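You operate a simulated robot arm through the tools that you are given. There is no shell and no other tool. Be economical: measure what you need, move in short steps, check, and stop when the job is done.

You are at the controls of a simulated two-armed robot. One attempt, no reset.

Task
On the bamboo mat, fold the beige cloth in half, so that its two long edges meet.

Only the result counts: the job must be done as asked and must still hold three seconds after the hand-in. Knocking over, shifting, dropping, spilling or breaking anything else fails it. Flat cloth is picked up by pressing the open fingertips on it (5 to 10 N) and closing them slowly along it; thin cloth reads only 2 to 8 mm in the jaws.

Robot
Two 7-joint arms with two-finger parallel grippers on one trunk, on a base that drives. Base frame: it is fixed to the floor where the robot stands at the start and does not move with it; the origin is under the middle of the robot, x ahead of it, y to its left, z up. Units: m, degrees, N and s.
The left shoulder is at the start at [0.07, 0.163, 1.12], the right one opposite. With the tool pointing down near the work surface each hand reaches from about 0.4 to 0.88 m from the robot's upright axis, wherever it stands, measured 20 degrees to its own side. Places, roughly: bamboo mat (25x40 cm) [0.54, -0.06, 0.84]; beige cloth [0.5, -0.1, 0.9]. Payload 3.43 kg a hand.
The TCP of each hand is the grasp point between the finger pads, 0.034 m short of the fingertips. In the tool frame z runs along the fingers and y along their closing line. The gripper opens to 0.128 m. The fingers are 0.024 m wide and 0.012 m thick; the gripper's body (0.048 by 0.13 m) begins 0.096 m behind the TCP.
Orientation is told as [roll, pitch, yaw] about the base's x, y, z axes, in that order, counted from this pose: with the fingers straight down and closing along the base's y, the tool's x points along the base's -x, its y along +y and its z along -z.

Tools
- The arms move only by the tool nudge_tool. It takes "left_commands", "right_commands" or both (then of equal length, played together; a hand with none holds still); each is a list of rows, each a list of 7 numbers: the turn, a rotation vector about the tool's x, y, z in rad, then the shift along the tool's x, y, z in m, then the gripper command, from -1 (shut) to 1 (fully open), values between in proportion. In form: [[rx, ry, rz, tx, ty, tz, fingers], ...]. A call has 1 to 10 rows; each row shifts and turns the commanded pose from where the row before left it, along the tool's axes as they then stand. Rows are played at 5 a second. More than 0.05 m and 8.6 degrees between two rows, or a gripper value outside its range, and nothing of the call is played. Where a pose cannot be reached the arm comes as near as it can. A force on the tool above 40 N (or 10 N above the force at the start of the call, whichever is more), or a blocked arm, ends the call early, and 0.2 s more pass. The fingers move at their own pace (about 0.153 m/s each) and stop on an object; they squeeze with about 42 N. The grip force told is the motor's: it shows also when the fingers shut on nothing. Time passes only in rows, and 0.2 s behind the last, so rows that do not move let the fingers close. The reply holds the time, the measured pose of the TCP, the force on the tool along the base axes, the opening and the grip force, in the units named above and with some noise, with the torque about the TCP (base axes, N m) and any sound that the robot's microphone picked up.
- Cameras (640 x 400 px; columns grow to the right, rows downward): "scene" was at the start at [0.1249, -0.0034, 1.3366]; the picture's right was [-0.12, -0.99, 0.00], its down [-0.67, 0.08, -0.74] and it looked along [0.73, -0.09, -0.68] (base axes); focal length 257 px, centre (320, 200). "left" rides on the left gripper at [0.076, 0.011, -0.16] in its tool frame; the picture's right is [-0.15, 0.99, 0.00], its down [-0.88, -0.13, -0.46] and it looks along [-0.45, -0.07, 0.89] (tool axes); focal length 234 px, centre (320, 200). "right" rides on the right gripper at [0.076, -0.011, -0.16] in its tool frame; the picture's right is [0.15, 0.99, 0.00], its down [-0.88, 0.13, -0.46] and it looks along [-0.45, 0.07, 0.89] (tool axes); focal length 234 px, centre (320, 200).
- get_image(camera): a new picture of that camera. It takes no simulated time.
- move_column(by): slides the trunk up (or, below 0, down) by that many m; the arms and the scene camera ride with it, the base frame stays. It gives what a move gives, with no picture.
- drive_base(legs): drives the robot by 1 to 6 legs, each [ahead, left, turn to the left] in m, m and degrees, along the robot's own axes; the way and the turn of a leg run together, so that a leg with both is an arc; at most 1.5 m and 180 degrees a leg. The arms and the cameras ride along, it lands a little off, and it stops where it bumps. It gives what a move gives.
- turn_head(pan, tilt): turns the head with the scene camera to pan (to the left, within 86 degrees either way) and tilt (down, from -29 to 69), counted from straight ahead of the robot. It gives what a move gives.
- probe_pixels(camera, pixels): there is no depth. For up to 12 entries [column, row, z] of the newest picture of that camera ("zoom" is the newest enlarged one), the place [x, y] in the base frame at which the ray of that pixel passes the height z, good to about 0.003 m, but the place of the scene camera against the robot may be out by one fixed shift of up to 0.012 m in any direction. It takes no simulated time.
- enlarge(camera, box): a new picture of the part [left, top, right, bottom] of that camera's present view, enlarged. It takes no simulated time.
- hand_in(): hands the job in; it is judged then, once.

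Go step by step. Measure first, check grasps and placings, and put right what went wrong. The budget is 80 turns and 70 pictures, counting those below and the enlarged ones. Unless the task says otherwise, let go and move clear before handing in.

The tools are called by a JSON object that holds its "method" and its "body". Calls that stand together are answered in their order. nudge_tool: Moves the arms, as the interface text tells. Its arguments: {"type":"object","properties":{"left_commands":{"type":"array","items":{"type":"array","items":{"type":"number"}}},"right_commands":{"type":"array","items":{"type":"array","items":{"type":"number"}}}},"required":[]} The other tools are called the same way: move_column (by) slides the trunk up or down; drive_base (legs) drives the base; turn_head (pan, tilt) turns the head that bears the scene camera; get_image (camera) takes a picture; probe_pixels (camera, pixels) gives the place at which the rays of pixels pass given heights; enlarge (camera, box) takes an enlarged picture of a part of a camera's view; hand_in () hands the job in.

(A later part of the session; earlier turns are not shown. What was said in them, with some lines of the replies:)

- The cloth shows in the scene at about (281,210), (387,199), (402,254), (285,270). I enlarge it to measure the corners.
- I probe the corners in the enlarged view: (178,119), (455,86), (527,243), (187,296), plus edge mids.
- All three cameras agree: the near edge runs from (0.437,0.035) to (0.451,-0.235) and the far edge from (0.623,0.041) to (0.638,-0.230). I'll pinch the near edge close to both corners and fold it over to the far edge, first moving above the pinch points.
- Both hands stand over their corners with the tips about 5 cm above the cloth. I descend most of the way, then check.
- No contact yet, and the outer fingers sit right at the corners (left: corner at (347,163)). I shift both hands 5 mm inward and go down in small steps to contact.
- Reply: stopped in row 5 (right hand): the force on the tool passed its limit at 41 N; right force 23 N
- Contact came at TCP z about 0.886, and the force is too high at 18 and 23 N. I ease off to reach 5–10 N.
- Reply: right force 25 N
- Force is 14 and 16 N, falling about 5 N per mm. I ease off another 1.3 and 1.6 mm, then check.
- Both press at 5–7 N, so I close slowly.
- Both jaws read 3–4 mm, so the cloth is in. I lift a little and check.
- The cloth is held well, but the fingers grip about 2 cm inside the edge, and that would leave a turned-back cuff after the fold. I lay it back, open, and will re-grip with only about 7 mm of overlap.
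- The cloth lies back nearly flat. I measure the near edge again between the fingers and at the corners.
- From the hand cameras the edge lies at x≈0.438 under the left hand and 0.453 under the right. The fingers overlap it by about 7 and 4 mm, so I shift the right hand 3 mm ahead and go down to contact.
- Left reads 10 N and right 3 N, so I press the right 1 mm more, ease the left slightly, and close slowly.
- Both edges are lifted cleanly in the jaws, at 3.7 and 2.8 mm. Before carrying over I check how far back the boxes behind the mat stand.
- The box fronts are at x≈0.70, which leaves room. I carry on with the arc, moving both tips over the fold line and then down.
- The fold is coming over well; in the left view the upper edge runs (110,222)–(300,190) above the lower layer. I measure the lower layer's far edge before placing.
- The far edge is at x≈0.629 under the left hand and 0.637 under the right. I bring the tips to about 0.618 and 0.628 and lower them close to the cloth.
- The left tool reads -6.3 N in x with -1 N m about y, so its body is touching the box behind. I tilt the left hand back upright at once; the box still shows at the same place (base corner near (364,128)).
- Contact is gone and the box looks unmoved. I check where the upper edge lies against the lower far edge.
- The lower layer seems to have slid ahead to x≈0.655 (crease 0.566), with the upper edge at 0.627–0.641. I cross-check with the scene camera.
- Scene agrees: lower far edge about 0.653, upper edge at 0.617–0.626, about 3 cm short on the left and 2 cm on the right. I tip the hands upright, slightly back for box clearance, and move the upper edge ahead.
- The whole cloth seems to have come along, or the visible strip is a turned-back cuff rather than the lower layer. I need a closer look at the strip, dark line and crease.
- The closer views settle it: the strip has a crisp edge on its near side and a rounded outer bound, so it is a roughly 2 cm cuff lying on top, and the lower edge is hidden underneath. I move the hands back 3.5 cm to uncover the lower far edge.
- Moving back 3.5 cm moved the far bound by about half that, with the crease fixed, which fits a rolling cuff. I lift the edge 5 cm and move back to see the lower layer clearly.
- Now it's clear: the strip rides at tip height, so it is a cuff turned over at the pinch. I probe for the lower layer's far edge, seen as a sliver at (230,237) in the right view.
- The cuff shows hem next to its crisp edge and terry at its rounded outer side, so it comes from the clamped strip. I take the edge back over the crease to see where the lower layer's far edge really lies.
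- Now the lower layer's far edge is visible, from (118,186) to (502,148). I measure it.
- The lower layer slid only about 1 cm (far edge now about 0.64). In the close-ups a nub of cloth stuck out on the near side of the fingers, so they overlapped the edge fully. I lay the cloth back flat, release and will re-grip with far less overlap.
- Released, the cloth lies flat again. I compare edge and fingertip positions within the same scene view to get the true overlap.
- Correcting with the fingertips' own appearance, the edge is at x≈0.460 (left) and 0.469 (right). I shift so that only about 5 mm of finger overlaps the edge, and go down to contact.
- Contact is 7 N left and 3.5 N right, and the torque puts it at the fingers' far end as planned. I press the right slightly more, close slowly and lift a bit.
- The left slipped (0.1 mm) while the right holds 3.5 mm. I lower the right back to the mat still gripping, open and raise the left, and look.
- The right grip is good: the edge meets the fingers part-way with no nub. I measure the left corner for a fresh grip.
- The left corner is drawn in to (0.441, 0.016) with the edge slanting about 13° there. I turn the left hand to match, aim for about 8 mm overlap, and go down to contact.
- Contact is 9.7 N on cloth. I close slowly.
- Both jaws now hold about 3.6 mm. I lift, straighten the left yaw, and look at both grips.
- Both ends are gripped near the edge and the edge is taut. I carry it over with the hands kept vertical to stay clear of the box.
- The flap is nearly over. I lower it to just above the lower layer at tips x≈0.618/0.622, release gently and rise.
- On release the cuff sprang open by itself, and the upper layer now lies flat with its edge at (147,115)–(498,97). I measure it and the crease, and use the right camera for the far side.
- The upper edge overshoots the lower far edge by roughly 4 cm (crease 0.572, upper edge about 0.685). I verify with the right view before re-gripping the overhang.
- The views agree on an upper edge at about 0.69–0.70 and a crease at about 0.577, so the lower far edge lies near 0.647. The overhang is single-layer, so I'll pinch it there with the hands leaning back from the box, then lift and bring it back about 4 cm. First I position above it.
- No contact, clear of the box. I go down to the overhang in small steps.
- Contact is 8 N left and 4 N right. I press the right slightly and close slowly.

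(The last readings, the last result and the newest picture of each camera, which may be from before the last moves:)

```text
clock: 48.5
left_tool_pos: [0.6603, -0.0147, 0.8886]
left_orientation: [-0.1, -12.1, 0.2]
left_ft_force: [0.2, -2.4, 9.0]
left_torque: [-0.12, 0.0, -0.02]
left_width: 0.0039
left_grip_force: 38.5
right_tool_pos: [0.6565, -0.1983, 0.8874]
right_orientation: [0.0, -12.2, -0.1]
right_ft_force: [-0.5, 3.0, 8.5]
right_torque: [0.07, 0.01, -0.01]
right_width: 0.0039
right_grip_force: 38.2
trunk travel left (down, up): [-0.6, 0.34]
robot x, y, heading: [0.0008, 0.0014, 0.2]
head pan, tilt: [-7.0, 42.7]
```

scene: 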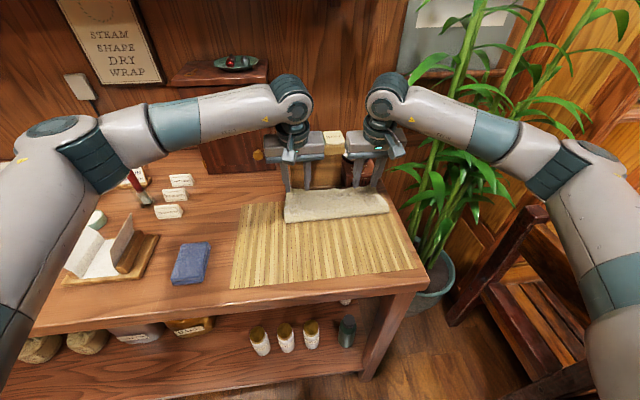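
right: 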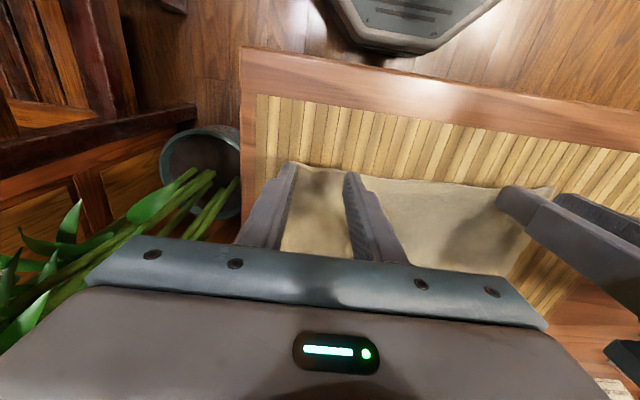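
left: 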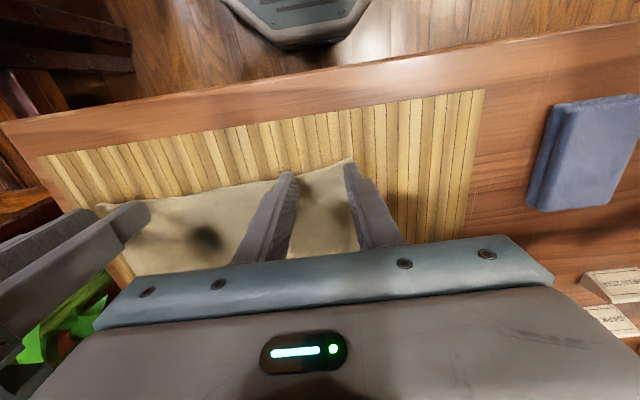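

Both hold 3.9 mm of the single layer. I lift 4 cm and back 2 cm, then look at the lower layer's edge.

{"method": "nudge_tool", "body": {"left_commands": [[0, 0, 0, 0.001, 0, -0.0144, -1], [0, 0, 0, 0.004, 0, -0.0144, -1], [0, 0, 0, 0.0063, 0, -0.0144, -1], [0, 0, 0, 0, 0, 0, -1]], "right_commands": [[0, 0, 0, 0.001, 0, -0.0144, -1], [0, 0, 0, 0.004, 0, -0.0144, -1], [0, 0, 0, 0.0063, 0, -0.0144, -1], [0, 0, 0, 0, 0, 0, -1]]}}

{"method": "enlarge", "body": {"camera": "right", "box": [260, 80, 620, 305]}}

```text
clock: 49.5
left_tool_pos: [0.6423, -0.0146, 0.9259]
left_orientation: [-0.1, -12.1, 0.2]
left_ft_force: [-0.2, -1.7, 0.7]
left_torque: [-0.08, 0.01, -0.03]
left_width: 0.0037
left_grip_force: 38.2
right_tool_pos: [0.6384, -0.1987, 0.9256]
right_orientation: [0.0, -12.0, -0.1]
right_ft_force: [0.4, 3.2, -0.3]
right_torque: [0.12, 0.03, 0.01]
right_width: 0.0037
right_grip_force: 38.8
trunk travel left (down, up): [-0.6, 0.34]
robot x, y, heading: [-0.0018, -0.0016, -0.0]
head pan, tilt: [-7.0, 42.7]
```

```text
1.78 times, centred on (440, 192) of right
```

zoom: 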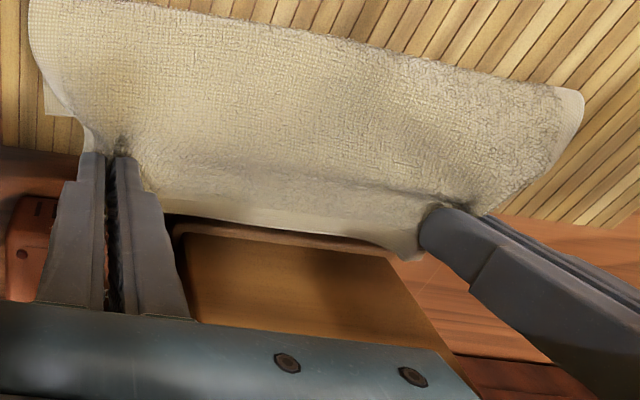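

The upper layer hangs well from both hands, and the lower layer's right corner peeks out at (45,112). I probe it.

{"method": "probe_pixels", "body": {"camera": "zoom", "pixels": [[45, 113, 0.85], [30, 5, 0.855], [583, 95, 0.855], [170, 213, 0.89], [300, 235, 0.89], [400, 258, 0.88]]}}

```text
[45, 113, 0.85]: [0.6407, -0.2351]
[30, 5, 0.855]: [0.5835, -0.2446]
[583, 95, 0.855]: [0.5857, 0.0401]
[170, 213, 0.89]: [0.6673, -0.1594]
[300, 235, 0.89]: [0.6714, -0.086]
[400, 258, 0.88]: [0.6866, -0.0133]
```

The lower far edge is at about x=0.641. I bring the upper edge back another 4.4 cm left and 3.1 cm right, and lower it.

{"method": "nudge_tool", "body": {"left_commands": [[0, 0, 0, 0.0108, 0, -0.0023, -1], [0, 0, 0, 0.0108, 0, -0.0023, -1], [0, 0, 0, 0.0108, 0, -0.0023, -1], [0, 0, 0, 0.0108, 0, -0.0023, -1], [0, 0, 0, 0.0029, 0, 0.0137, -1], [0, 0, 0, 0.0029, 0, 0.0137, -1], [0, 0, 0, 0, 0, 0, -1]], "right_commands": [[0, 0, 0, 0.0076, 0, -0.0016, -1], [0, 0, 0, 0.0076, 0, -0.0016, -1], [0, 0, 0, 0.0076, 0, -0.0016, -1], [0, 0, 0, 0.0076, 0, -0.0016, -1], [0, 0, 0, 0.0029, 0, 0.0137, -1], [0, 0, 0, 0.0029, 0, 0.0137, -1], [0, 0, 0, 0, 0, 0, -1]]}}

{"method": "enlarge", "body": {"camera": "right", "box": [260, 80, 620, 305]}}

```text
clock: 51.1
left_tool_pos: [0.5968, -0.0148, 0.8995]
left_orientation: [-0.1, -12.0, 0.2]
left_ft_force: [0.6, -2.7, 1.0]
left_torque: [-0.11, -0.03, -0.03]
left_width: 0.0037
left_grip_force: 38.2
right_tool_pos: [0.6064, -0.1965, 0.9003]
right_orientation: [0.0, -12.0, 0.0]
right_ft_force: [0.3, 2.0, 0.2]
right_torque: [0.06, 0.03, 0.03]
right_width: 0.0037
right_grip_force: 38.1
trunk travel left (down, up): [-0.6, 0.34]
robot x, y, heading: [0.0003, -0.0022, 0.2]
head pan, tilt: [-7.0, 42.7]
```

```text
1.78 times, centred on (440, 192) of right
```

zoom: 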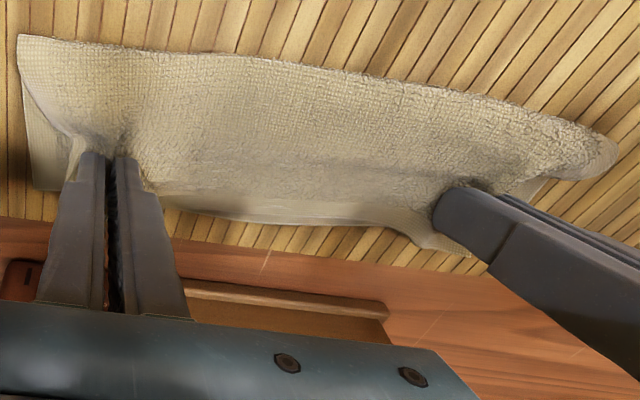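

{"method": "probe_pixels", "body": {"camera": "zoom", "pixels": [[35, 188, 0.85], [190, 212, 0.855], [290, 225, 0.855], [370, 220, 0.86], [470, 255, 0.86], [20, 35, 0.86], [240, 57, 0.86], [615, 150, 0.86], [530, 200, 0.85]]}}

```text
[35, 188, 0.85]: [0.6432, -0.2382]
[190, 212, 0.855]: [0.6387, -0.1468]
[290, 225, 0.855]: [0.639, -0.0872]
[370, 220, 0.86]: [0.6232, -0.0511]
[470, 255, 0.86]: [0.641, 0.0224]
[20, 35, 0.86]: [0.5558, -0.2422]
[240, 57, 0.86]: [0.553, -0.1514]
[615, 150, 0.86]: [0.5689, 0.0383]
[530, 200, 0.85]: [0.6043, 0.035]
```

Upper edge is now about 0.639–0.641 against the lower edge at about 0.642, with the crease at 0.555. I lower a few mm, release gently and rise.

{"method": "nudge_tool", "body": {"left_commands": [[0, 0, 0, 0.0012, 0, 0.006, -1], [0, 0, 0, 0, 0, 0, -0.9], [0, 0, 0, 0, 0, 0, -0.8], [0, 0, 0, 0, 0, 0, -0.7], [0, 0, 0, 0, 0, 0, -0.55], [0, 0, 0, -0.002, 0, -0.01, -0.5], [0, 0, 0, -0.004, 0, -0.02, -0.5], [0, 0, 0, -0.006, 0, -0.03, -0.5], [0, 0, 0, -0.006, 0, -0.03, -0.5], [0, 0, 0, 0, 0, 0, -0.5]], "right_commands": [[0, 0, 0, 0.0012, 0, 0.006, -1], [0, 0, 0, 0, 0, 0, -0.9], [0, 0, 0, 0, 0, 0, -0.8], [0, 0, 0, 0, 0, 0, -0.7], [0, 0, 0, 0, 0, 0, -0.55], [0, 0, 0, -0.002, 0, -0.01, -0.5], [0, 0, 0, -0.004, 0, -0.02, -0.5], [0, 0, 0, -0.006, 0, -0.03, -0.5], [0, 0, 0, -0.006, 0, -0.03, -0.5], [0, 0, 0, 0, 0, 0, -0.5]]}}

{"method": "enlarge", "body": {"camera": "scene", "box": [250, 160, 410, 260]}}

{"method": "probe_pixels", "body": {"camera": "scene", "pixels": [[320, 200, 0.85]]}}

```text
clock: 53.3
left_tool_pos: [0.5969, -0.014, 0.9839]
left_orientation: [-0.1, -12.0, 0.1]
left_ft_force: [-0.3, 0.1, 0.5]
left_torque: [0.01, 0.0, -0.01]
left_width: 0.0321
left_grip_force: 0.0
right_tool_pos: [0.6062, -0.1968, 0.9846]
right_orientation: [0.0, -12.1, -0.2]
right_ft_force: [0.8, -0.4, 0.0]
right_torque: [0.01, 0.02, -0.01]
right_width: 0.0321
right_grip_force: 0.1
trunk travel left (down, up): [-0.6, 0.34]
robot x, y, heading: [0.0018, 0.0051, 0.1]
head pan, tilt: [-7.0, 42.7]
```

```text
4.00 times, centred on (330, 210) of scene
```

zoom: 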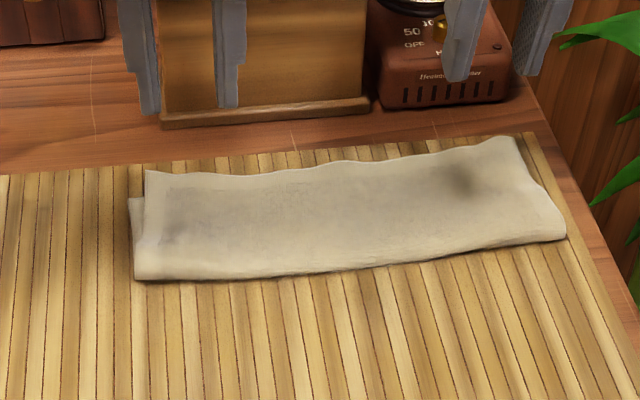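

```text
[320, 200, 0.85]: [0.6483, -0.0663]
```

A clean fold on the mat. At the left end the lower corner shows at (130,198) and the upper at (146,172), so I measure the remaining misfit.

{"method": "probe_pixels", "body": {"camera": "zoom", "pixels": [[130, 198, 0.85], [146, 172, 0.856], [230, 172, 0.856], [330, 163, 0.856], [430, 150, 0.856], [515, 137, 0.856], [136, 280, 0.85], [320, 270, 0.85], [430, 257, 0.85], [565, 237, 0.85]]}}

{"method": "enlarge", "body": {"camera": "right", "box": [260, 80, 620, 305]}}

```text
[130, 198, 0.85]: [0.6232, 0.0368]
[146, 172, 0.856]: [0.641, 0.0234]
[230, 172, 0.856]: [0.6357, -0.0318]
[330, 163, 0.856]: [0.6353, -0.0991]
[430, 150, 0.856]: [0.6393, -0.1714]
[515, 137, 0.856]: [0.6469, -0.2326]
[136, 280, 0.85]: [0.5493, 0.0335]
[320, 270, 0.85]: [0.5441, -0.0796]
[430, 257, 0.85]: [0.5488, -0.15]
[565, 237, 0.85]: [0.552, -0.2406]
```

```text
1.78 times, centred on (440, 192) of right
```

zoom: 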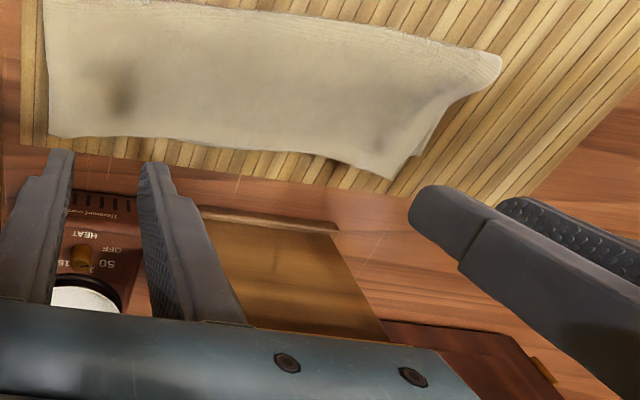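

Only the left end is off: there the upper corner lies about 1.5 cm ahead of the lower one and 1 cm inward, while the rest agrees within a few mm. I re-grip the left overhang with the left hand to bring it back.

{"method": "nudge_tool", "body": {"left_commands": [[0, 0, 0, -0.0186, 0.001, 0.004, -0.4], [0, 0, 0, -0.0186, 0.001, 0.004, -0.4], [0, 0, 0, 0.0044, 0, 0.0208, -0.4], [0, 0, 0, 0.0044, 0, 0.0208, -0.4], [0, 0, 0, 0.0044, 0, 0.0208, -0.4], [0, 0, 0, 0.003, 0, 0.014, -0.4], [0, 0, 0, 0.001, 0, 0.006, -0.4], [0, 0, 0, 0.0008, 0, 0.004, -0.4], [0, 0, 0, 0, 0, 0.002, -0.4], [0, 0, 0, 0, 0, 0.0, -0.4]]}}

```text
clock: 55.5
left_tool_pos: [0.636, -0.0123, 0.8943]
left_orientation: [-0.1, -12.1, 0.2]
left_ft_force: [-0.6, 0.0, -0.1]
left_torque: [0.0, 0.0, -0.01]
left_width: 0.0387
left_grip_force: 0.1
right_tool_pos: [0.6034, -0.197, 0.984]
right_orientation: [0.0, -11.9, -0.1]
right_ft_force: [-0.3, 0.7, 0.8]
right_torque: [-0.02, -0.02, -0.02]
right_width: 0.0321
right_grip_force: 0.0
trunk travel left (down, up): [-0.6, 0.34]
robot x, y, heading: [0.0041, 0.0013, -0.0]
head pan, tilt: [-7.0, 42.7]
```

{"method": "nudge_tool", "body": {"left_commands": [[0, 0, 0, 0.0008, 0, 0.003, -0.4], [0, 0, 0, 0.0004, 0, 0.002, -0.4], [0, 0, 0, 0, 0, 0.0015, -0.4], [0, 0, 0, 0, 0, 0.0005, -0.4], [0, 0, 0, 0, 0, 0.0, -0.4]]}}

```text
clock: 56.7
left_tool_pos: [0.6344, -0.013, 0.889]
left_orientation: [-0.2, -12.3, 0.1]
left_ft_force: [0.8, 2.1, 19.8]
left_torque: [-0.1, 0.05, 0.02]
left_width: 0.0383
left_grip_force: 0.1
right_tool_pos: [0.6041, -0.1963, 0.9851]
right_orientation: [0.1, -12.0, -0.1]
right_ft_force: [-0.3, 0.9, -0.5]
right_torque: [-0.01, -0.01, 0.02]
right_width: 0.032
right_grip_force: 0.1
trunk travel left (down, up): [-0.6, 0.34]
robot x, y, heading: [-0.0009, -0.0012, -0.2]
head pan, tilt: [-7.0, 42.7]
```

20 N is too much, so I ease off 1.4 mm, hold, then close slowly.

{"method": "nudge_tool", "body": {"left_commands": [[0, 0, 0, 0, 0, -0.0016, -0.4], [0, 0, 0, 0, 0, 0, -0.4], [0, 0, 0, 0, 0, 0, -0.48], [0, 0, 0, 0, 0, 0, -0.56], [0, 0, 0, 0, 0, 0, -0.64], [0, 0, 0, 0, 0, 0, -0.72], [0, 0, 0, 0, 0, 0, -0.8], [0, 0, 0, 0, 0, 0, -0.9], [0, 0, 0, 0, 0, 0, -1], [0, 0, 0, 0, 0, 0, -1]]}}

```text
clock: 58.9
left_tool_pos: [0.6347, -0.0135, 0.8898]
left_orientation: [0.0, -12.1, 0.2]
left_ft_force: [0.1, -2.0, 11.8]
left_torque: [-0.15, 0.05, 0.04]
left_width: 0.0048
left_grip_force: 39.4
right_tool_pos: [0.6051, -0.1976, 0.9856]
right_orientation: [0.0, -12.1, -0.2]
right_ft_force: [0.7, -0.1, 0.2]
right_torque: [-0.01, 0.0, 0.01]
right_width: 0.0323
right_grip_force: 0.2
trunk travel left (down, up): [-0.6, 0.34]
robot x, y, heading: [-0.0004, 0.001, 0.1]
head pan, tilt: [-7.0, 42.7]
```

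4.8 mm is in the jaws. I lift 2 cm and check whether only the upper layer came.

{"method": "nudge_tool", "body": {"left_commands": [[0, 0, 0, -0.002, 0, -0.01, -1], [0, 0, 0, -0.002, 0, -0.01, -1], [0, 0, 0, -0.002, 0, -0.01, -1], [0, 0, 0, 0, 0, 0, -1]]}}

{"method": "enlarge", "body": {"camera": "scene", "box": [260, 180, 356, 240]}}

```text
clock: 59.9
left_tool_pos: [0.6344, -0.0122, 0.9201]
left_orientation: [-0.1, -12.0, 0.2]
left_ft_force: [-0.1, -0.7, 0.7]
left_torque: [0.01, 0.01, 0.03]
left_width: 0.0049
left_grip_force: 38.7
right_tool_pos: [0.6057, -0.1974, 0.9846]
right_orientation: [0.0, -12.0, -0.2]
right_ft_force: [0.5, -0.3, -0.5]
right_torque: [-0.02, 0.0, -0.01]
right_width: 0.0319
right_grip_force: 0.1
trunk travel left (down, up): [-0.6, 0.34]
robot x, y, heading: [-0.0002, -0.0018, -0.0]
head pan, tilt: [-7.0, 42.7]
```

```text
6.67 times, centred on (308, 210) of scene
```

zoom: 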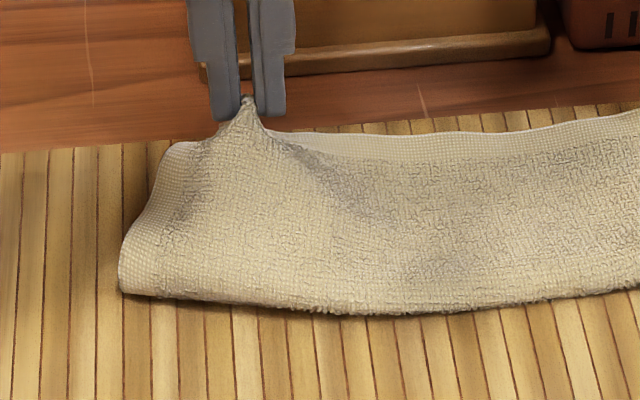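

The lift pulled the left crease too. I move back 3 cm at this height to see whether the lower corner stays down.

{"method": "nudge_tool", "body": {"left_commands": [[0, 0, 0, 0.0098, 0, -0.0021, -1], [0, 0, 0, 0.0098, 0, -0.0021, -1], [0, 0, 0, 0.0098, 0, -0.0021, -1], [0, 0, 0, 0, 0, 0, -1]]}}

{"method": "enlarge", "body": {"camera": "scene", "box": [250, 160, 410, 260]}}

```text
clock: 60.9
left_tool_pos: [0.6042, -0.013, 0.9194]
left_orientation: [-0.2, -12.0, 0.2]
left_ft_force: [0.8, -0.9, -0.8]
left_torque: [0.04, 0.02, 0.01]
left_width: 0.0046
left_grip_force: 38.8
right_tool_pos: [0.6048, -0.1975, 0.9836]
right_orientation: [0.0, -12.0, -0.1]
right_ft_force: [0.0, 0.3, 0.2]
right_torque: [0.0, 0.0, 0.0]
right_width: 0.0321
right_grip_force: 0.0
trunk travel left (down, up): [-0.6, 0.34]
robot x, y, heading: [-0.0018, 0.0003, -0.1]
head pan, tilt: [-7.0, 42.7]
```

```text
4.00 times, centred on (330, 210) of scene
```

zoom: 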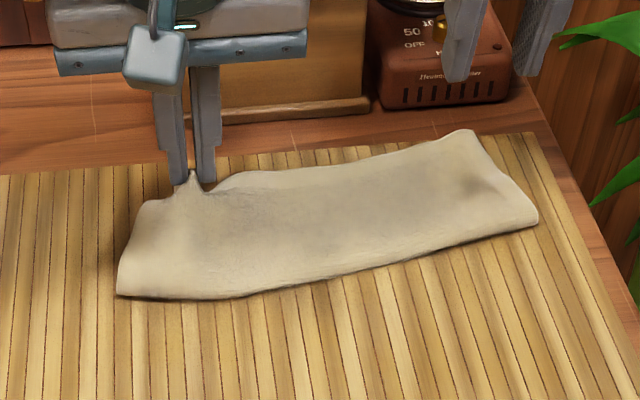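

Both layers were pinched together, so the left end turned as one piece; it is still on the mat and still folded. I set it down, release and look.

{"method": "nudge_tool", "body": {"left_commands": [[0, 0, 0, 0.003, 0, 0.014, -1], [0, 0, 0, 0.0025, 0, 0.01, -1], [0, 0, 0, 0, 0, 0, -0.9], [0, 0, 0, 0, 0, 0, -0.75], [0, 0, 0, 0, 0, 0, -0.6], [0, 0, 0, 0, 0, 0, -0.45], [0, 0, 0, -0.003, 0, -0.015, -0.45], [0, 0, 0, -0.006, 0, -0.03, -0.45], [0, 0, 0, -0.008, 0, -0.04, -0.45], [0, 0, 0, -0.008, 0, -0.04, -0.45]]}}

{"method": "enlarge", "body": {"camera": "scene", "box": [250, 170, 410, 270]}}

```text
clock: 63.1
left_tool_pos: [0.6022, -0.0115, 1.0234]
left_orientation: [0.0, -12.1, 0.1]
left_ft_force: [-0.6, -0.3, 0.0]
left_torque: [-0.02, 0.0, 0.0]
left_width: 0.0354
left_grip_force: 0.0
right_tool_pos: [0.6065, -0.1969, 0.9845]
right_orientation: [0.0, -12.0, -0.3]
right_ft_force: [0.5, -0.2, -0.4]
right_torque: [-0.02, -0.03, -0.01]
right_width: 0.0318
right_grip_force: 0.0
trunk travel left (down, up): [-0.6, 0.34]
robot x, y, heading: [-0.004, -0.0002, -0.1]
head pan, tilt: [-7.0, 42.7]
```

```text
4.00 times, centred on (330, 220) of scene
```

zoom: 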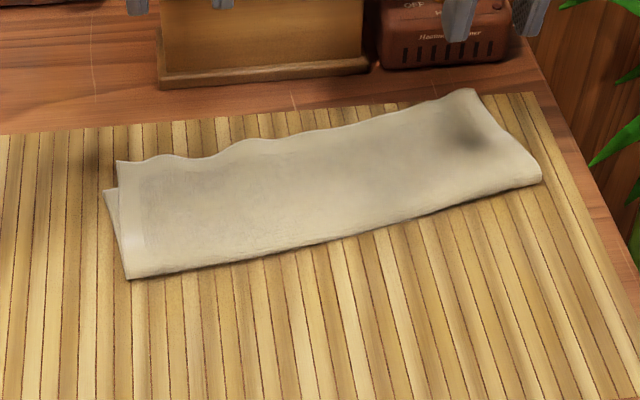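

{"method": "probe_pixels", "body": {"camera": "zoom", "pixels": [[104, 190, 0.85], [116, 160, 0.856], [180, 158, 0.856], [260, 138, 0.856], [350, 121, 0.856], [470, 88, 0.856], [128, 278, 0.85], [310, 244, 0.85], [541, 182, 0.85]]}}

```text
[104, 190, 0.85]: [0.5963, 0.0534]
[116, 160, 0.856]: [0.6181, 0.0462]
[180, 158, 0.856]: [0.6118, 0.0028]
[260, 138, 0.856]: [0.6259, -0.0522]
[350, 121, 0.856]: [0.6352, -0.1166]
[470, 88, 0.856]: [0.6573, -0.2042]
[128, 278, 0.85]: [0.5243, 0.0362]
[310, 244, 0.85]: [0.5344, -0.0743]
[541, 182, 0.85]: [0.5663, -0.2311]
```

Edges agree within about 7 mm along most of the length; only the left corner is off by about 2 cm (upper (0.618,0.046), lower (0.596,0.053)). I pinch just the single-layer overhang there, with the left hand placed further ahead this time.

{"method": "nudge_tool", "body": {"left_commands": [[0, 0, 0, -0.0134, 0.0265, 0.0028, -0.45], [0, 0, 0, 0.0042, 0, 0.02, -0.45], [0, 0, 0, 0.0042, 0, 0.02, -0.45], [0, 0, 0, 0.0042, 0, 0.02, -0.45], [0, 0, 0, 0.0042, 0, 0.02, -0.45], [0, 0, 0, 0.0042, 0, 0.02, -0.45], [0, 0, 0, 0.0042, 0, 0.02, -0.45], [0, 0, 0, 0.001, 0, 0.006, -0.45], [0, 0, 0, 0.0008, 0, 0.004, -0.45], [0, 0, 0, 0, 0, 0, -0.45]]}}

{"method": "enlarge", "body": {"camera": "left", "box": [200, 100, 440, 250]}}

```text
clock: 65.3
left_tool_pos: [0.6166, 0.0147, 0.8901]
left_orientation: [-0.1, -12.0, 0.2]
left_ft_force: [0.2, 1.0, 2.5]
left_torque: [-0.05, 0.02, -0.01]
left_width: 0.0352
left_grip_force: 0.1
right_tool_pos: [0.6057, -0.1963, 0.9839]
right_orientation: [0.2, -12.1, 0.0]
right_ft_force: [0.0, 0.0, -0.1]
right_torque: [-0.01, -0.01, 0.04]
right_width: 0.0319
right_grip_force: 0.0
trunk travel left (down, up): [-0.6, 0.34]
robot x, y, heading: [0.0023, 0.0026, -0.2]
head pan, tilt: [-7.0, 42.7]
```

```text
2.67 times, centred on (320, 175) of left
```

zoom: 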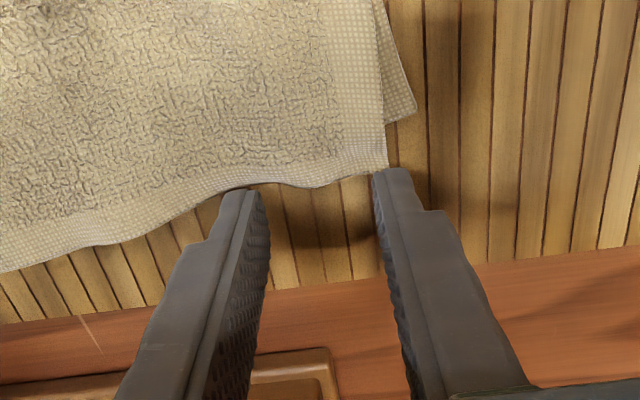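

A very useful view: upper corner at (385,165), lower corner at (410,115), and the fingers only just touch the edge. I shift 7 mm back and 4 mm inward, staying on the single layer, and press.

{"method": "nudge_tool", "body": {"left_commands": [[0, 0, 0, -0.001, 0, -0.005, -0.45], [0, 0, 0, 0.007, -0.004, -0.0015, -0.45], [0, 0, 0, 0.001, 0, 0.005, -0.45], [0, 0, 0, 0, 0, 0.0025, -0.45], [0, 0, 0, 0, 0, 0, -0.45]]}}

```text
clock: 66.5
left_tool_pos: [0.6097, 0.0096, 0.8879]
left_orientation: [-0.2, -12.2, 0.2]
left_ft_force: [0.4, 0.4, 11.2]
left_torque: [-0.07, 0.07, -0.03]
left_width: 0.0353
left_grip_force: 0.1
right_tool_pos: [0.6048, -0.196, 0.9848]
right_orientation: [0.1, -12.1, -0.1]
right_ft_force: [0.1, 0.3, 0.5]
right_torque: [0.02, -0.03, 0.01]
right_width: 0.0322
right_grip_force: 0.0
trunk travel left (down, up): [-0.6, 0.34]
robot x, y, heading: [-0.0009, 0.0014, -0.1]
head pan, tilt: [-7.0, 42.7]
```

{"method": "nudge_tool", "body": {"left_commands": [[0, 0, 0, 0, 0, -0.0005, -0.45], [0, 0, 0, 0, 0, 0, -0.51], [0, 0, 0, 0, 0, 0, -0.57], [0, 0, 0, 0, 0, 0, -0.63], [0, 0, 0, 0, 0, 0, -0.69], [0, 0, 0, 0, 0, 0, -0.76], [0, 0, 0, 0, 0, 0, -0.83], [0, 0, 0, 0, 0, 0, -0.9], [0, 0, 0, 0, 0, 0, -1], [0, 0, 0, 0, 0, 0, -1]]}}

```text
clock: 68.7
left_tool_pos: [0.6095, 0.0098, 0.8872]
left_orientation: [-0.2, -12.2, 0.3]
left_ft_force: [0.7, -1.4, 11.0]
left_torque: [-0.07, 0.04, 0.04]
left_width: 0.0026
left_grip_force: 37.7
right_tool_pos: [0.6057, -0.1977, 0.9856]
right_orientation: [0.0, -12.1, -0.3]
right_ft_force: [-0.4, -0.2, -1.1]
right_torque: [0.0, 0.0, -0.03]
right_width: 0.0322
right_grip_force: 0.0
trunk travel left (down, up): [-0.6, 0.34]
robot x, y, heading: [-0.0027, -0.0008, 0.2]
head pan, tilt: [-7.0, 42.7]
```

2.6 mm means a single layer. I lift 12 mm, bring it back 15 mm and out 6 mm, lower, release and rise.

{"method": "nudge_tool", "body": {"left_commands": [[0, 0, 0, 0.0024, 0, -0.0127, -1], [0, 0, 0, 0.0098, 0.006, -0.0021, -1], [0, 0, 0, 0.0019, 0, 0.0088, -1], [0, 0, 0, 0, 0, 0, -1], [0, 0, 0, 0, 0, 0, -0.85], [0, 0, 0, 0, 0, 0, -0.7], [0, 0, 0, 0, 0, 0, -0.5], [0, 0, 0, -0.003, 0, -0.015, -0.5], [0, 0, 0, -0.006, 0, -0.03, -0.5], [0, 0, 0, -0.008, 0, -0.04, -0.5]]}}

{"method": "get_image", "body": {"camera": "left"}}

```text
clock: 70.9
left_tool_pos: [0.5934, 0.0161, 0.9773]
left_orientation: [-0.1, -12.0, 0.2]
left_ft_force: [0.8, -0.9, 0.2]
left_torque: [0.02, -0.04, 0.02]
left_width: 0.0318
left_grip_force: 0.1
right_tool_pos: [0.6062, -0.1979, 0.9861]
right_orientation: [-0.1, -12.0, -0.3]
right_ft_force: [1.5, 0.4, -0.4]
right_torque: [-0.03, -0.01, -0.01]
right_width: 0.032
right_grip_force: 0.2
trunk travel left (down, up): [-0.6, 0.34]
robot x, y, heading: [-0.0006, -0.0004, -0.1]
head pan, tilt: [-7.0, 42.7]
```

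```text
1 pictures are left
```

left: 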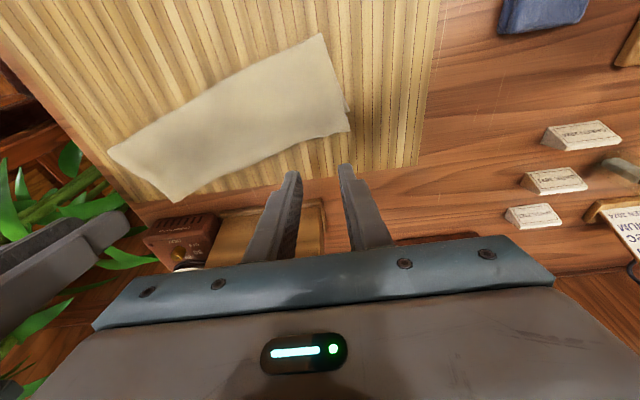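

{"method": "probe_pixels", "body": {"camera": "left", "pixels": [[350, 130, 0.856], [348, 108, 0.85], [300, 141, 0.856], [250, 161, 0.856], [174, 202, 0.856], [322, 34, 0.85], [215, 97, 0.85], [109, 148, 0.85]]}}

```text
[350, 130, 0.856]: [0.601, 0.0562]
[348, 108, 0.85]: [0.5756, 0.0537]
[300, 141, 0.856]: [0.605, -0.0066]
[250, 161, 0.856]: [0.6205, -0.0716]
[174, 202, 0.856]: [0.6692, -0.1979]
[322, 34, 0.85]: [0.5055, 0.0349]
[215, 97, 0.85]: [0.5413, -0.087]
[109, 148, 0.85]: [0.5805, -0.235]
```

The corners at the left end now nearly coincide, around (0.60, 0.05). I raise both hands clear and take the last picture as a check.

{"method": "nudge_tool", "body": {"left_commands": [[0, 0, 0, -0.004, 0, -0.02, -0.5], [0, 0, 0, -0.004, 0, -0.02, -0.5], [0, 0, 0, 0, 0, -0.03, -0.5], [0, 0, 0, 0.01, 0.02, -0.03, -0.5], [0, 0, 0, 0.01, 0.03, -0.02, -0.5], [0, 0, 0, 0, 0, 0, -0.5]], "right_commands": [[0, 0, 0, -0.004, 0, -0.02, -0.5], [0, 0, 0, -0.004, 0, -0.02, -0.5], [0, 0, 0, 0, 0, -0.03, -0.5], [0, 0, 0, 0.01, -0.02, -0.03, -0.5], [0, 0, 0, 0.01, -0.03, -0.02, -0.5], [0, 0, 0, 0, 0, 0, -0.5]]}}

{"method": "enlarge", "body": {"camera": "scene", "box": [250, 160, 410, 260]}}

```text
clock: 72.3
left_tool_pos: [0.5576, 0.0668, 1.0908]
left_orientation: [-0.1, -12.0, 0.2]
left_ft_force: [0.0, 0.1, -0.3]
left_torque: [-0.02, -0.02, -0.04]
left_width: 0.032
left_grip_force: 0.0
right_tool_pos: [0.5682, -0.2477, 1.0979]
right_orientation: [0.0, -12.0, -0.1]
right_ft_force: [-0.4, 0.5, -0.1]
right_torque: [0.02, 0.03, 0.04]
right_width: 0.0319
right_grip_force: 0.0
trunk travel left (down, up): [-0.6, 0.34]
robot x, y, heading: [-0.0007, 0.0004, 0.1]
head pan, tilt: [-7.0, 42.7]
```

```text
4.00 times, centred on (330, 210) of scene
```

zoom: 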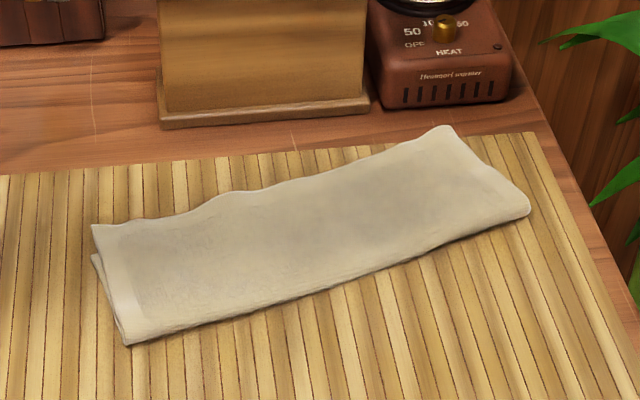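

{"method": "probe_pixels", "body": {"camera": "zoom", "pixels": [[92, 225, 0.856], [92, 255, 0.85], [150, 218, 0.856], [215, 195, 0.856], [300, 178, 0.856], [450, 126, 0.856], [128, 344, 0.85], [310, 285, 0.85], [530, 210, 0.85], [530, 133, 0.842]]}}

```text
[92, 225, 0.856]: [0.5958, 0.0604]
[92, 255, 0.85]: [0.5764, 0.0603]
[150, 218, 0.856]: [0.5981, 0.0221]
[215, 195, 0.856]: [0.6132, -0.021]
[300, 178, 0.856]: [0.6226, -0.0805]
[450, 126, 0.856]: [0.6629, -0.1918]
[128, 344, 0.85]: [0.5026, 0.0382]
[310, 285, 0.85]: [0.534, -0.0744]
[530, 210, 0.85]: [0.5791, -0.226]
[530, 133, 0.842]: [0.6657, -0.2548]
```

Measured: along the left half the upper edge still lies up to about 2 cm past the lower one (upper corner (0.600,0.054), lower (0.577,0.053)). With no pictures left I use these figures. I'll pinch the single-layer left corner again, but peel it well up over the crease so the layers don't drag each other, then lay it 1.9 cm further back. First I position.

{"method": "nudge_tool", "body": {"left_commands": [[0, 0, 0, -0.0193, -0.0224, 0.0041, -0.45], [0, 0, 0, -0.0193, -0.0224, 0.0041, -0.45], [0, 0, 0, 0.00645, 0, 0.0303, -0.45], [0, 0, 0, 0.00645, 0, 0.0303, -0.45], [0, 0, 0, 0.00645, 0, 0.0303, -0.45], [0, 0, 0, 0.00645, 0, 0.0303, -0.45], [0, 0, 0, 0.00645, 0, 0.0303, -0.45], [0, 0, 0, 0.00645, 0, 0.0303, -0.45], [0, 0, 0, 0.0017, 0, 0.008, -0.45], [0, 0, 0, 0, 0, 0, -0.45]]}}

```text
clock: 74.5
left_tool_pos: [0.5966, 0.0207, 0.8983]
left_orientation: [-0.1, -12.0, 0.1]
left_ft_force: [0.0, -0.4, 0.0]
left_torque: [0.02, 0.01, 0.0]
left_width: 0.0354
left_grip_force: 0.0
right_tool_pos: [0.5677, -0.2456, 1.1003]
right_orientation: [0.0, -12.0, -0.2]
right_ft_force: [0.7, -0.3, -0.3]
right_torque: [0.01, 0.0, -0.01]
right_width: 0.0319
right_grip_force: 0.0
trunk travel left (down, up): [-0.6, 0.34]
robot x, y, heading: [-0.0019, 0.0017, 0.0]
head pan, tilt: [-7.0, 42.7]
```

{"method": "nudge_tool", "body": {"left_commands": [[0, 0, 0, 0.001, 0, 0.005, -0.45], [0, 0, 0, 0.0006, 0, 0.003, -0.45], [0, 0, 0, 0.0002, 0, 0.0015, -0.45], [0, 0, 0, 0, 0, 0.001, -0.45], [0, 0, 0, 0, 0, 0, -0.45]]}}

```text
clock: 75.7
left_tool_pos: [0.5952, 0.0218, 0.8901]
left_orientation: [-0.2, -12.2, 0.2]
left_ft_force: [1.1, 0.5, 21.0]
left_torque: [-0.49, 0.06, 0.07]
left_width: 0.0354
left_grip_force: 0.1
right_tool_pos: [0.5673, -0.2467, 1.0997]
right_orientation: [0.0, -12.2, -0.1]
right_ft_force: [-0.6, -0.5, -0.1]
right_torque: [-0.05, -0.01, 0.02]
right_width: 0.0321
right_grip_force: 0.1
trunk travel left (down, up): [-0.6, 0.34]
robot x, y, heading: [0.0002, 0.0007, -0.0]
head pan, tilt: [-7.0, 42.7]
```

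The contact is 3 mm higher and all on the inner finger (torque -0.49 N m about x), so that finger stands on two layers. I lift, shift 7 mm ahead and 4 mm outward, and press again.

{"method": "nudge_tool", "body": {"left_commands": [[0, 0, 0, -0.001, 0, -0.006, -0.45], [0, 0, 0, -0.007, 0.004, 0.0015, -0.45], [0, 0, 0, 0.0007, 0, 0.0035, -0.45], [0, 0, 0, 0.0004, 0, 0.002, -0.45], [0, 0, 0, 0, 0, 0, -0.45]]}}

```text
clock: 76.9
left_tool_pos: [0.6041, 0.0252, 0.8884]
left_orientation: [-0.2, -12.2, 0.2]
left_ft_force: [-1.2, 1.4, 18.4]
left_torque: [-0.33, 0.15, -0.04]
left_width: 0.0347
left_grip_force: 0.1
right_tool_pos: [0.5661, -0.2462, 1.1]
right_orientation: [0.0, -12.1, 0.0]
right_ft_force: [-0.5, -0.5, -0.6]
right_torque: [0.02, -0.02, 0.0]
right_width: 0.0321
right_grip_force: 0.0
trunk travel left (down, up): [-0.6, 0.34]
robot x, y, heading: [-0.003, 0.0053, 0.1]
head pan, tilt: [-7.0, 42.7]
```

Now z matches a single layer but the outer finger is nearly off the edge. I shift back 4 mm, ease the force and read.

{"method": "nudge_tool", "body": {"left_commands": [[0, 0, 0, -0.001, 0, -0.005, -0.45], [0, 0, 0, 0.004, -0.002, -0.0008, -0.45], [0, 0, 0, 0.0007, 0, 0.0035, -0.45], [0, 0, 0, 0, 0, 0.0008, -0.45], [0, 0, 0, 0, 0, 0, -0.45]]}}

```text
clock: 78.1
left_tool_pos: [0.6002, 0.0219, 0.8892]
left_orientation: [-0.3, -12.2, 0.1]
left_ft_force: [1.4, 2.4, 14.6]
left_torque: [-0.29, -0.01, 0.03]
left_width: 0.0344
left_grip_force: 0.1
right_tool_pos: [0.5668, -0.2459, 1.0994]
right_orientation: [0.0, -12.1, 0.0]
right_ft_force: [-0.2, 0.1, -0.2]
right_torque: [0.01, -0.01, 0.03]
right_width: 0.032
right_grip_force: 0.1
trunk travel left (down, up): [-0.6, 0.34]
robot x, y, heading: [-0.0013, -0.0017, -0.1]
head pan, tilt: [-7.0, 42.7]
```

{"method": "nudge_tool", "body": {"left_commands": [[0, 0, 0, 0, 0, -0.0004, -0.45], [0, 0, 0, 0, 0, 0, -0.51], [0, 0, 0, 0, 0, 0, -0.57], [0, 0, 0, 0, 0, 0, -0.63], [0, 0, 0, 0, 0, 0, -0.69], [0, 0, 0, 0, 0, 0, -0.76], [0, 0, 0, 0, 0, 0, -0.83], [0, 0, 0, 0, 0, 0, -0.9], [0, 0, 0, 0, 0, 0, -1], [0, 0, 0, 0, 0, 0, -1]]}}

```text
clock: 80.3
left_tool_pos: [0.5988, 0.022, 0.8894]
left_orientation: [-0.1, -12.0, 0.2]
left_ft_force: [-1.4, -4.0, 15.5]
left_torque: [-0.19, 0.09, 0.04]
left_width: 0.0037
left_grip_force: 38.3
right_tool_pos: [0.566, -0.2461, 1.1]
right_orientation: [0.1, -12.1, -0.2]
right_ft_force: [0.3, 0.1, 0.3]
right_torque: [0.02, -0.01, 0.02]
right_width: 0.0317
right_grip_force: 0.0
trunk travel left (down, up): [-0.6, 0.34]
robot x, y, heading: [-0.0005, -0.0016, 0.2]
head pan, tilt: [-7.0, 42.7]
```

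3.7 mm is the single-layer reading. I peel it up and back over the crease, then lay it down again 1.9 cm further back.

{"method": "nudge_tool", "body": {"left_commands": [[0, 0, 0, 0.0056, 0, -0.0217, -1], [0, 0, 0, 0.0154, 0, -0.0238, -1], [0, 0, 0, 0.0214, 0, -0.0199, -1], [0, 0, 0, 0, 0, 0, -1], [0, 0, 0, -0.0092, -0.001, 0.0142, -1], [0, 0, 0, -0.01, -0.001, 0.0205, -1], [0, 0, 0, -0.0061, 0, 0.0197, -1], [0, 0, 0, 0, 0, 0, -1], [0, 0, 0, 0, 0, 0, -1]]}}

```text
clock: 82.3
left_tool_pos: [0.5806, 0.0205, 0.8961]
left_orientation: [0.0, -11.9, 0.2]
left_ft_force: [0.3, 0.2, 0.7]
left_torque: [0.0, 0.03, 0.04]
left_width: 0.0037
left_grip_force: 37.9
right_tool_pos: [0.5687, -0.2465, 1.0992]
right_orientation: [-0.1, -11.9, -0.1]
right_ft_force: [0.2, -0.5, -0.6]
right_torque: [0.01, 0.01, -0.01]
right_width: 0.0319
right_grip_force: 0.0
trunk travel left (down, up): [-0.6, 0.34]
robot x, y, heading: [0.0051, 0.0003, -0.2]
head pan, tilt: [-7.0, 42.7]
```

The corner is held (3.7 mm) and set back 18 mm. I lower it a few mm, release gently and move clear.

{"method": "nudge_tool", "body": {"left_commands": [[0, 0, 0, 0.0006, 0, 0.003, -1], [0, 0, 0, 0, 0, 0, -0.85], [0, 0, 0, 0, 0, 0, -0.7], [0, 0, 0, 0, 0, 0, -0.5], [0, 0, 0, 0, 0, 0, -0.5], [0, 0, 0, -0.003, 0, -0.015, -0.5], [0, 0, 0, -0.006, 0, -0.03, -0.5], [0, 0, 0, -0.008, 0, -0.04, -0.5], [0, 0, 0, -0.008, 0.01, -0.04, -0.5], [0, 0, 0, 0, 0.02, -0.04, -0.5]]}}

{"method": "get_image", "body": {"camera": "scene"}}

```text
clock: 84.5
left_tool_pos: [0.5718, 0.0518, 1.0603]
left_orientation: [-0.2, -12.1, 0.3]
left_ft_force: [-1.1, 0.1, -0.2]
left_torque: [0.01, -0.03, 0.0]
left_width: 0.0321
left_grip_force: 0.2
right_tool_pos: [0.5673, -0.2454, 1.1]
right_orientation: [-0.1, -12.0, -0.1]
right_ft_force: [0.0, -0.4, 0.3]
right_torque: [-0.03, -0.03, -0.01]
right_width: 0.032
right_grip_force: 0.0
trunk travel left (down, up): [-0.6, 0.34]
robot x, y, heading: [-0.0021, -0.0032, -0.2]
head pan, tilt: [-7.0, 42.7]
```

```text
refused: no pictures are left
```

The picture budget is spent. The readings show a clean release, both hands are clear and the cloth is on the mat, so I hand in.

{"method": "hand_in", "body": {}}

```text
The job is handed in.
```

I folded the beige cloth in half on the bamboo mat and handed the job in, but I couldn't see the final state because the pictures had run out.

- **Long edges:** in the last picture they were up to about 2 cm apart at the left end. I estimate about 0.5–1.5 cm at the right end, where the lower corner was hidden. I then re-gripped the left corner and laid it about 1.8 cm further back. The grip held and it released cleanly, but I don't know how closely the edges now meet.
- **Position:** the folded cloth is turned roughly 15° on the mat.
- **Box behind the mat:** my left gripper touched it once, at about 6 N. I backed off at once, and it looked unmoved in the later pictures.
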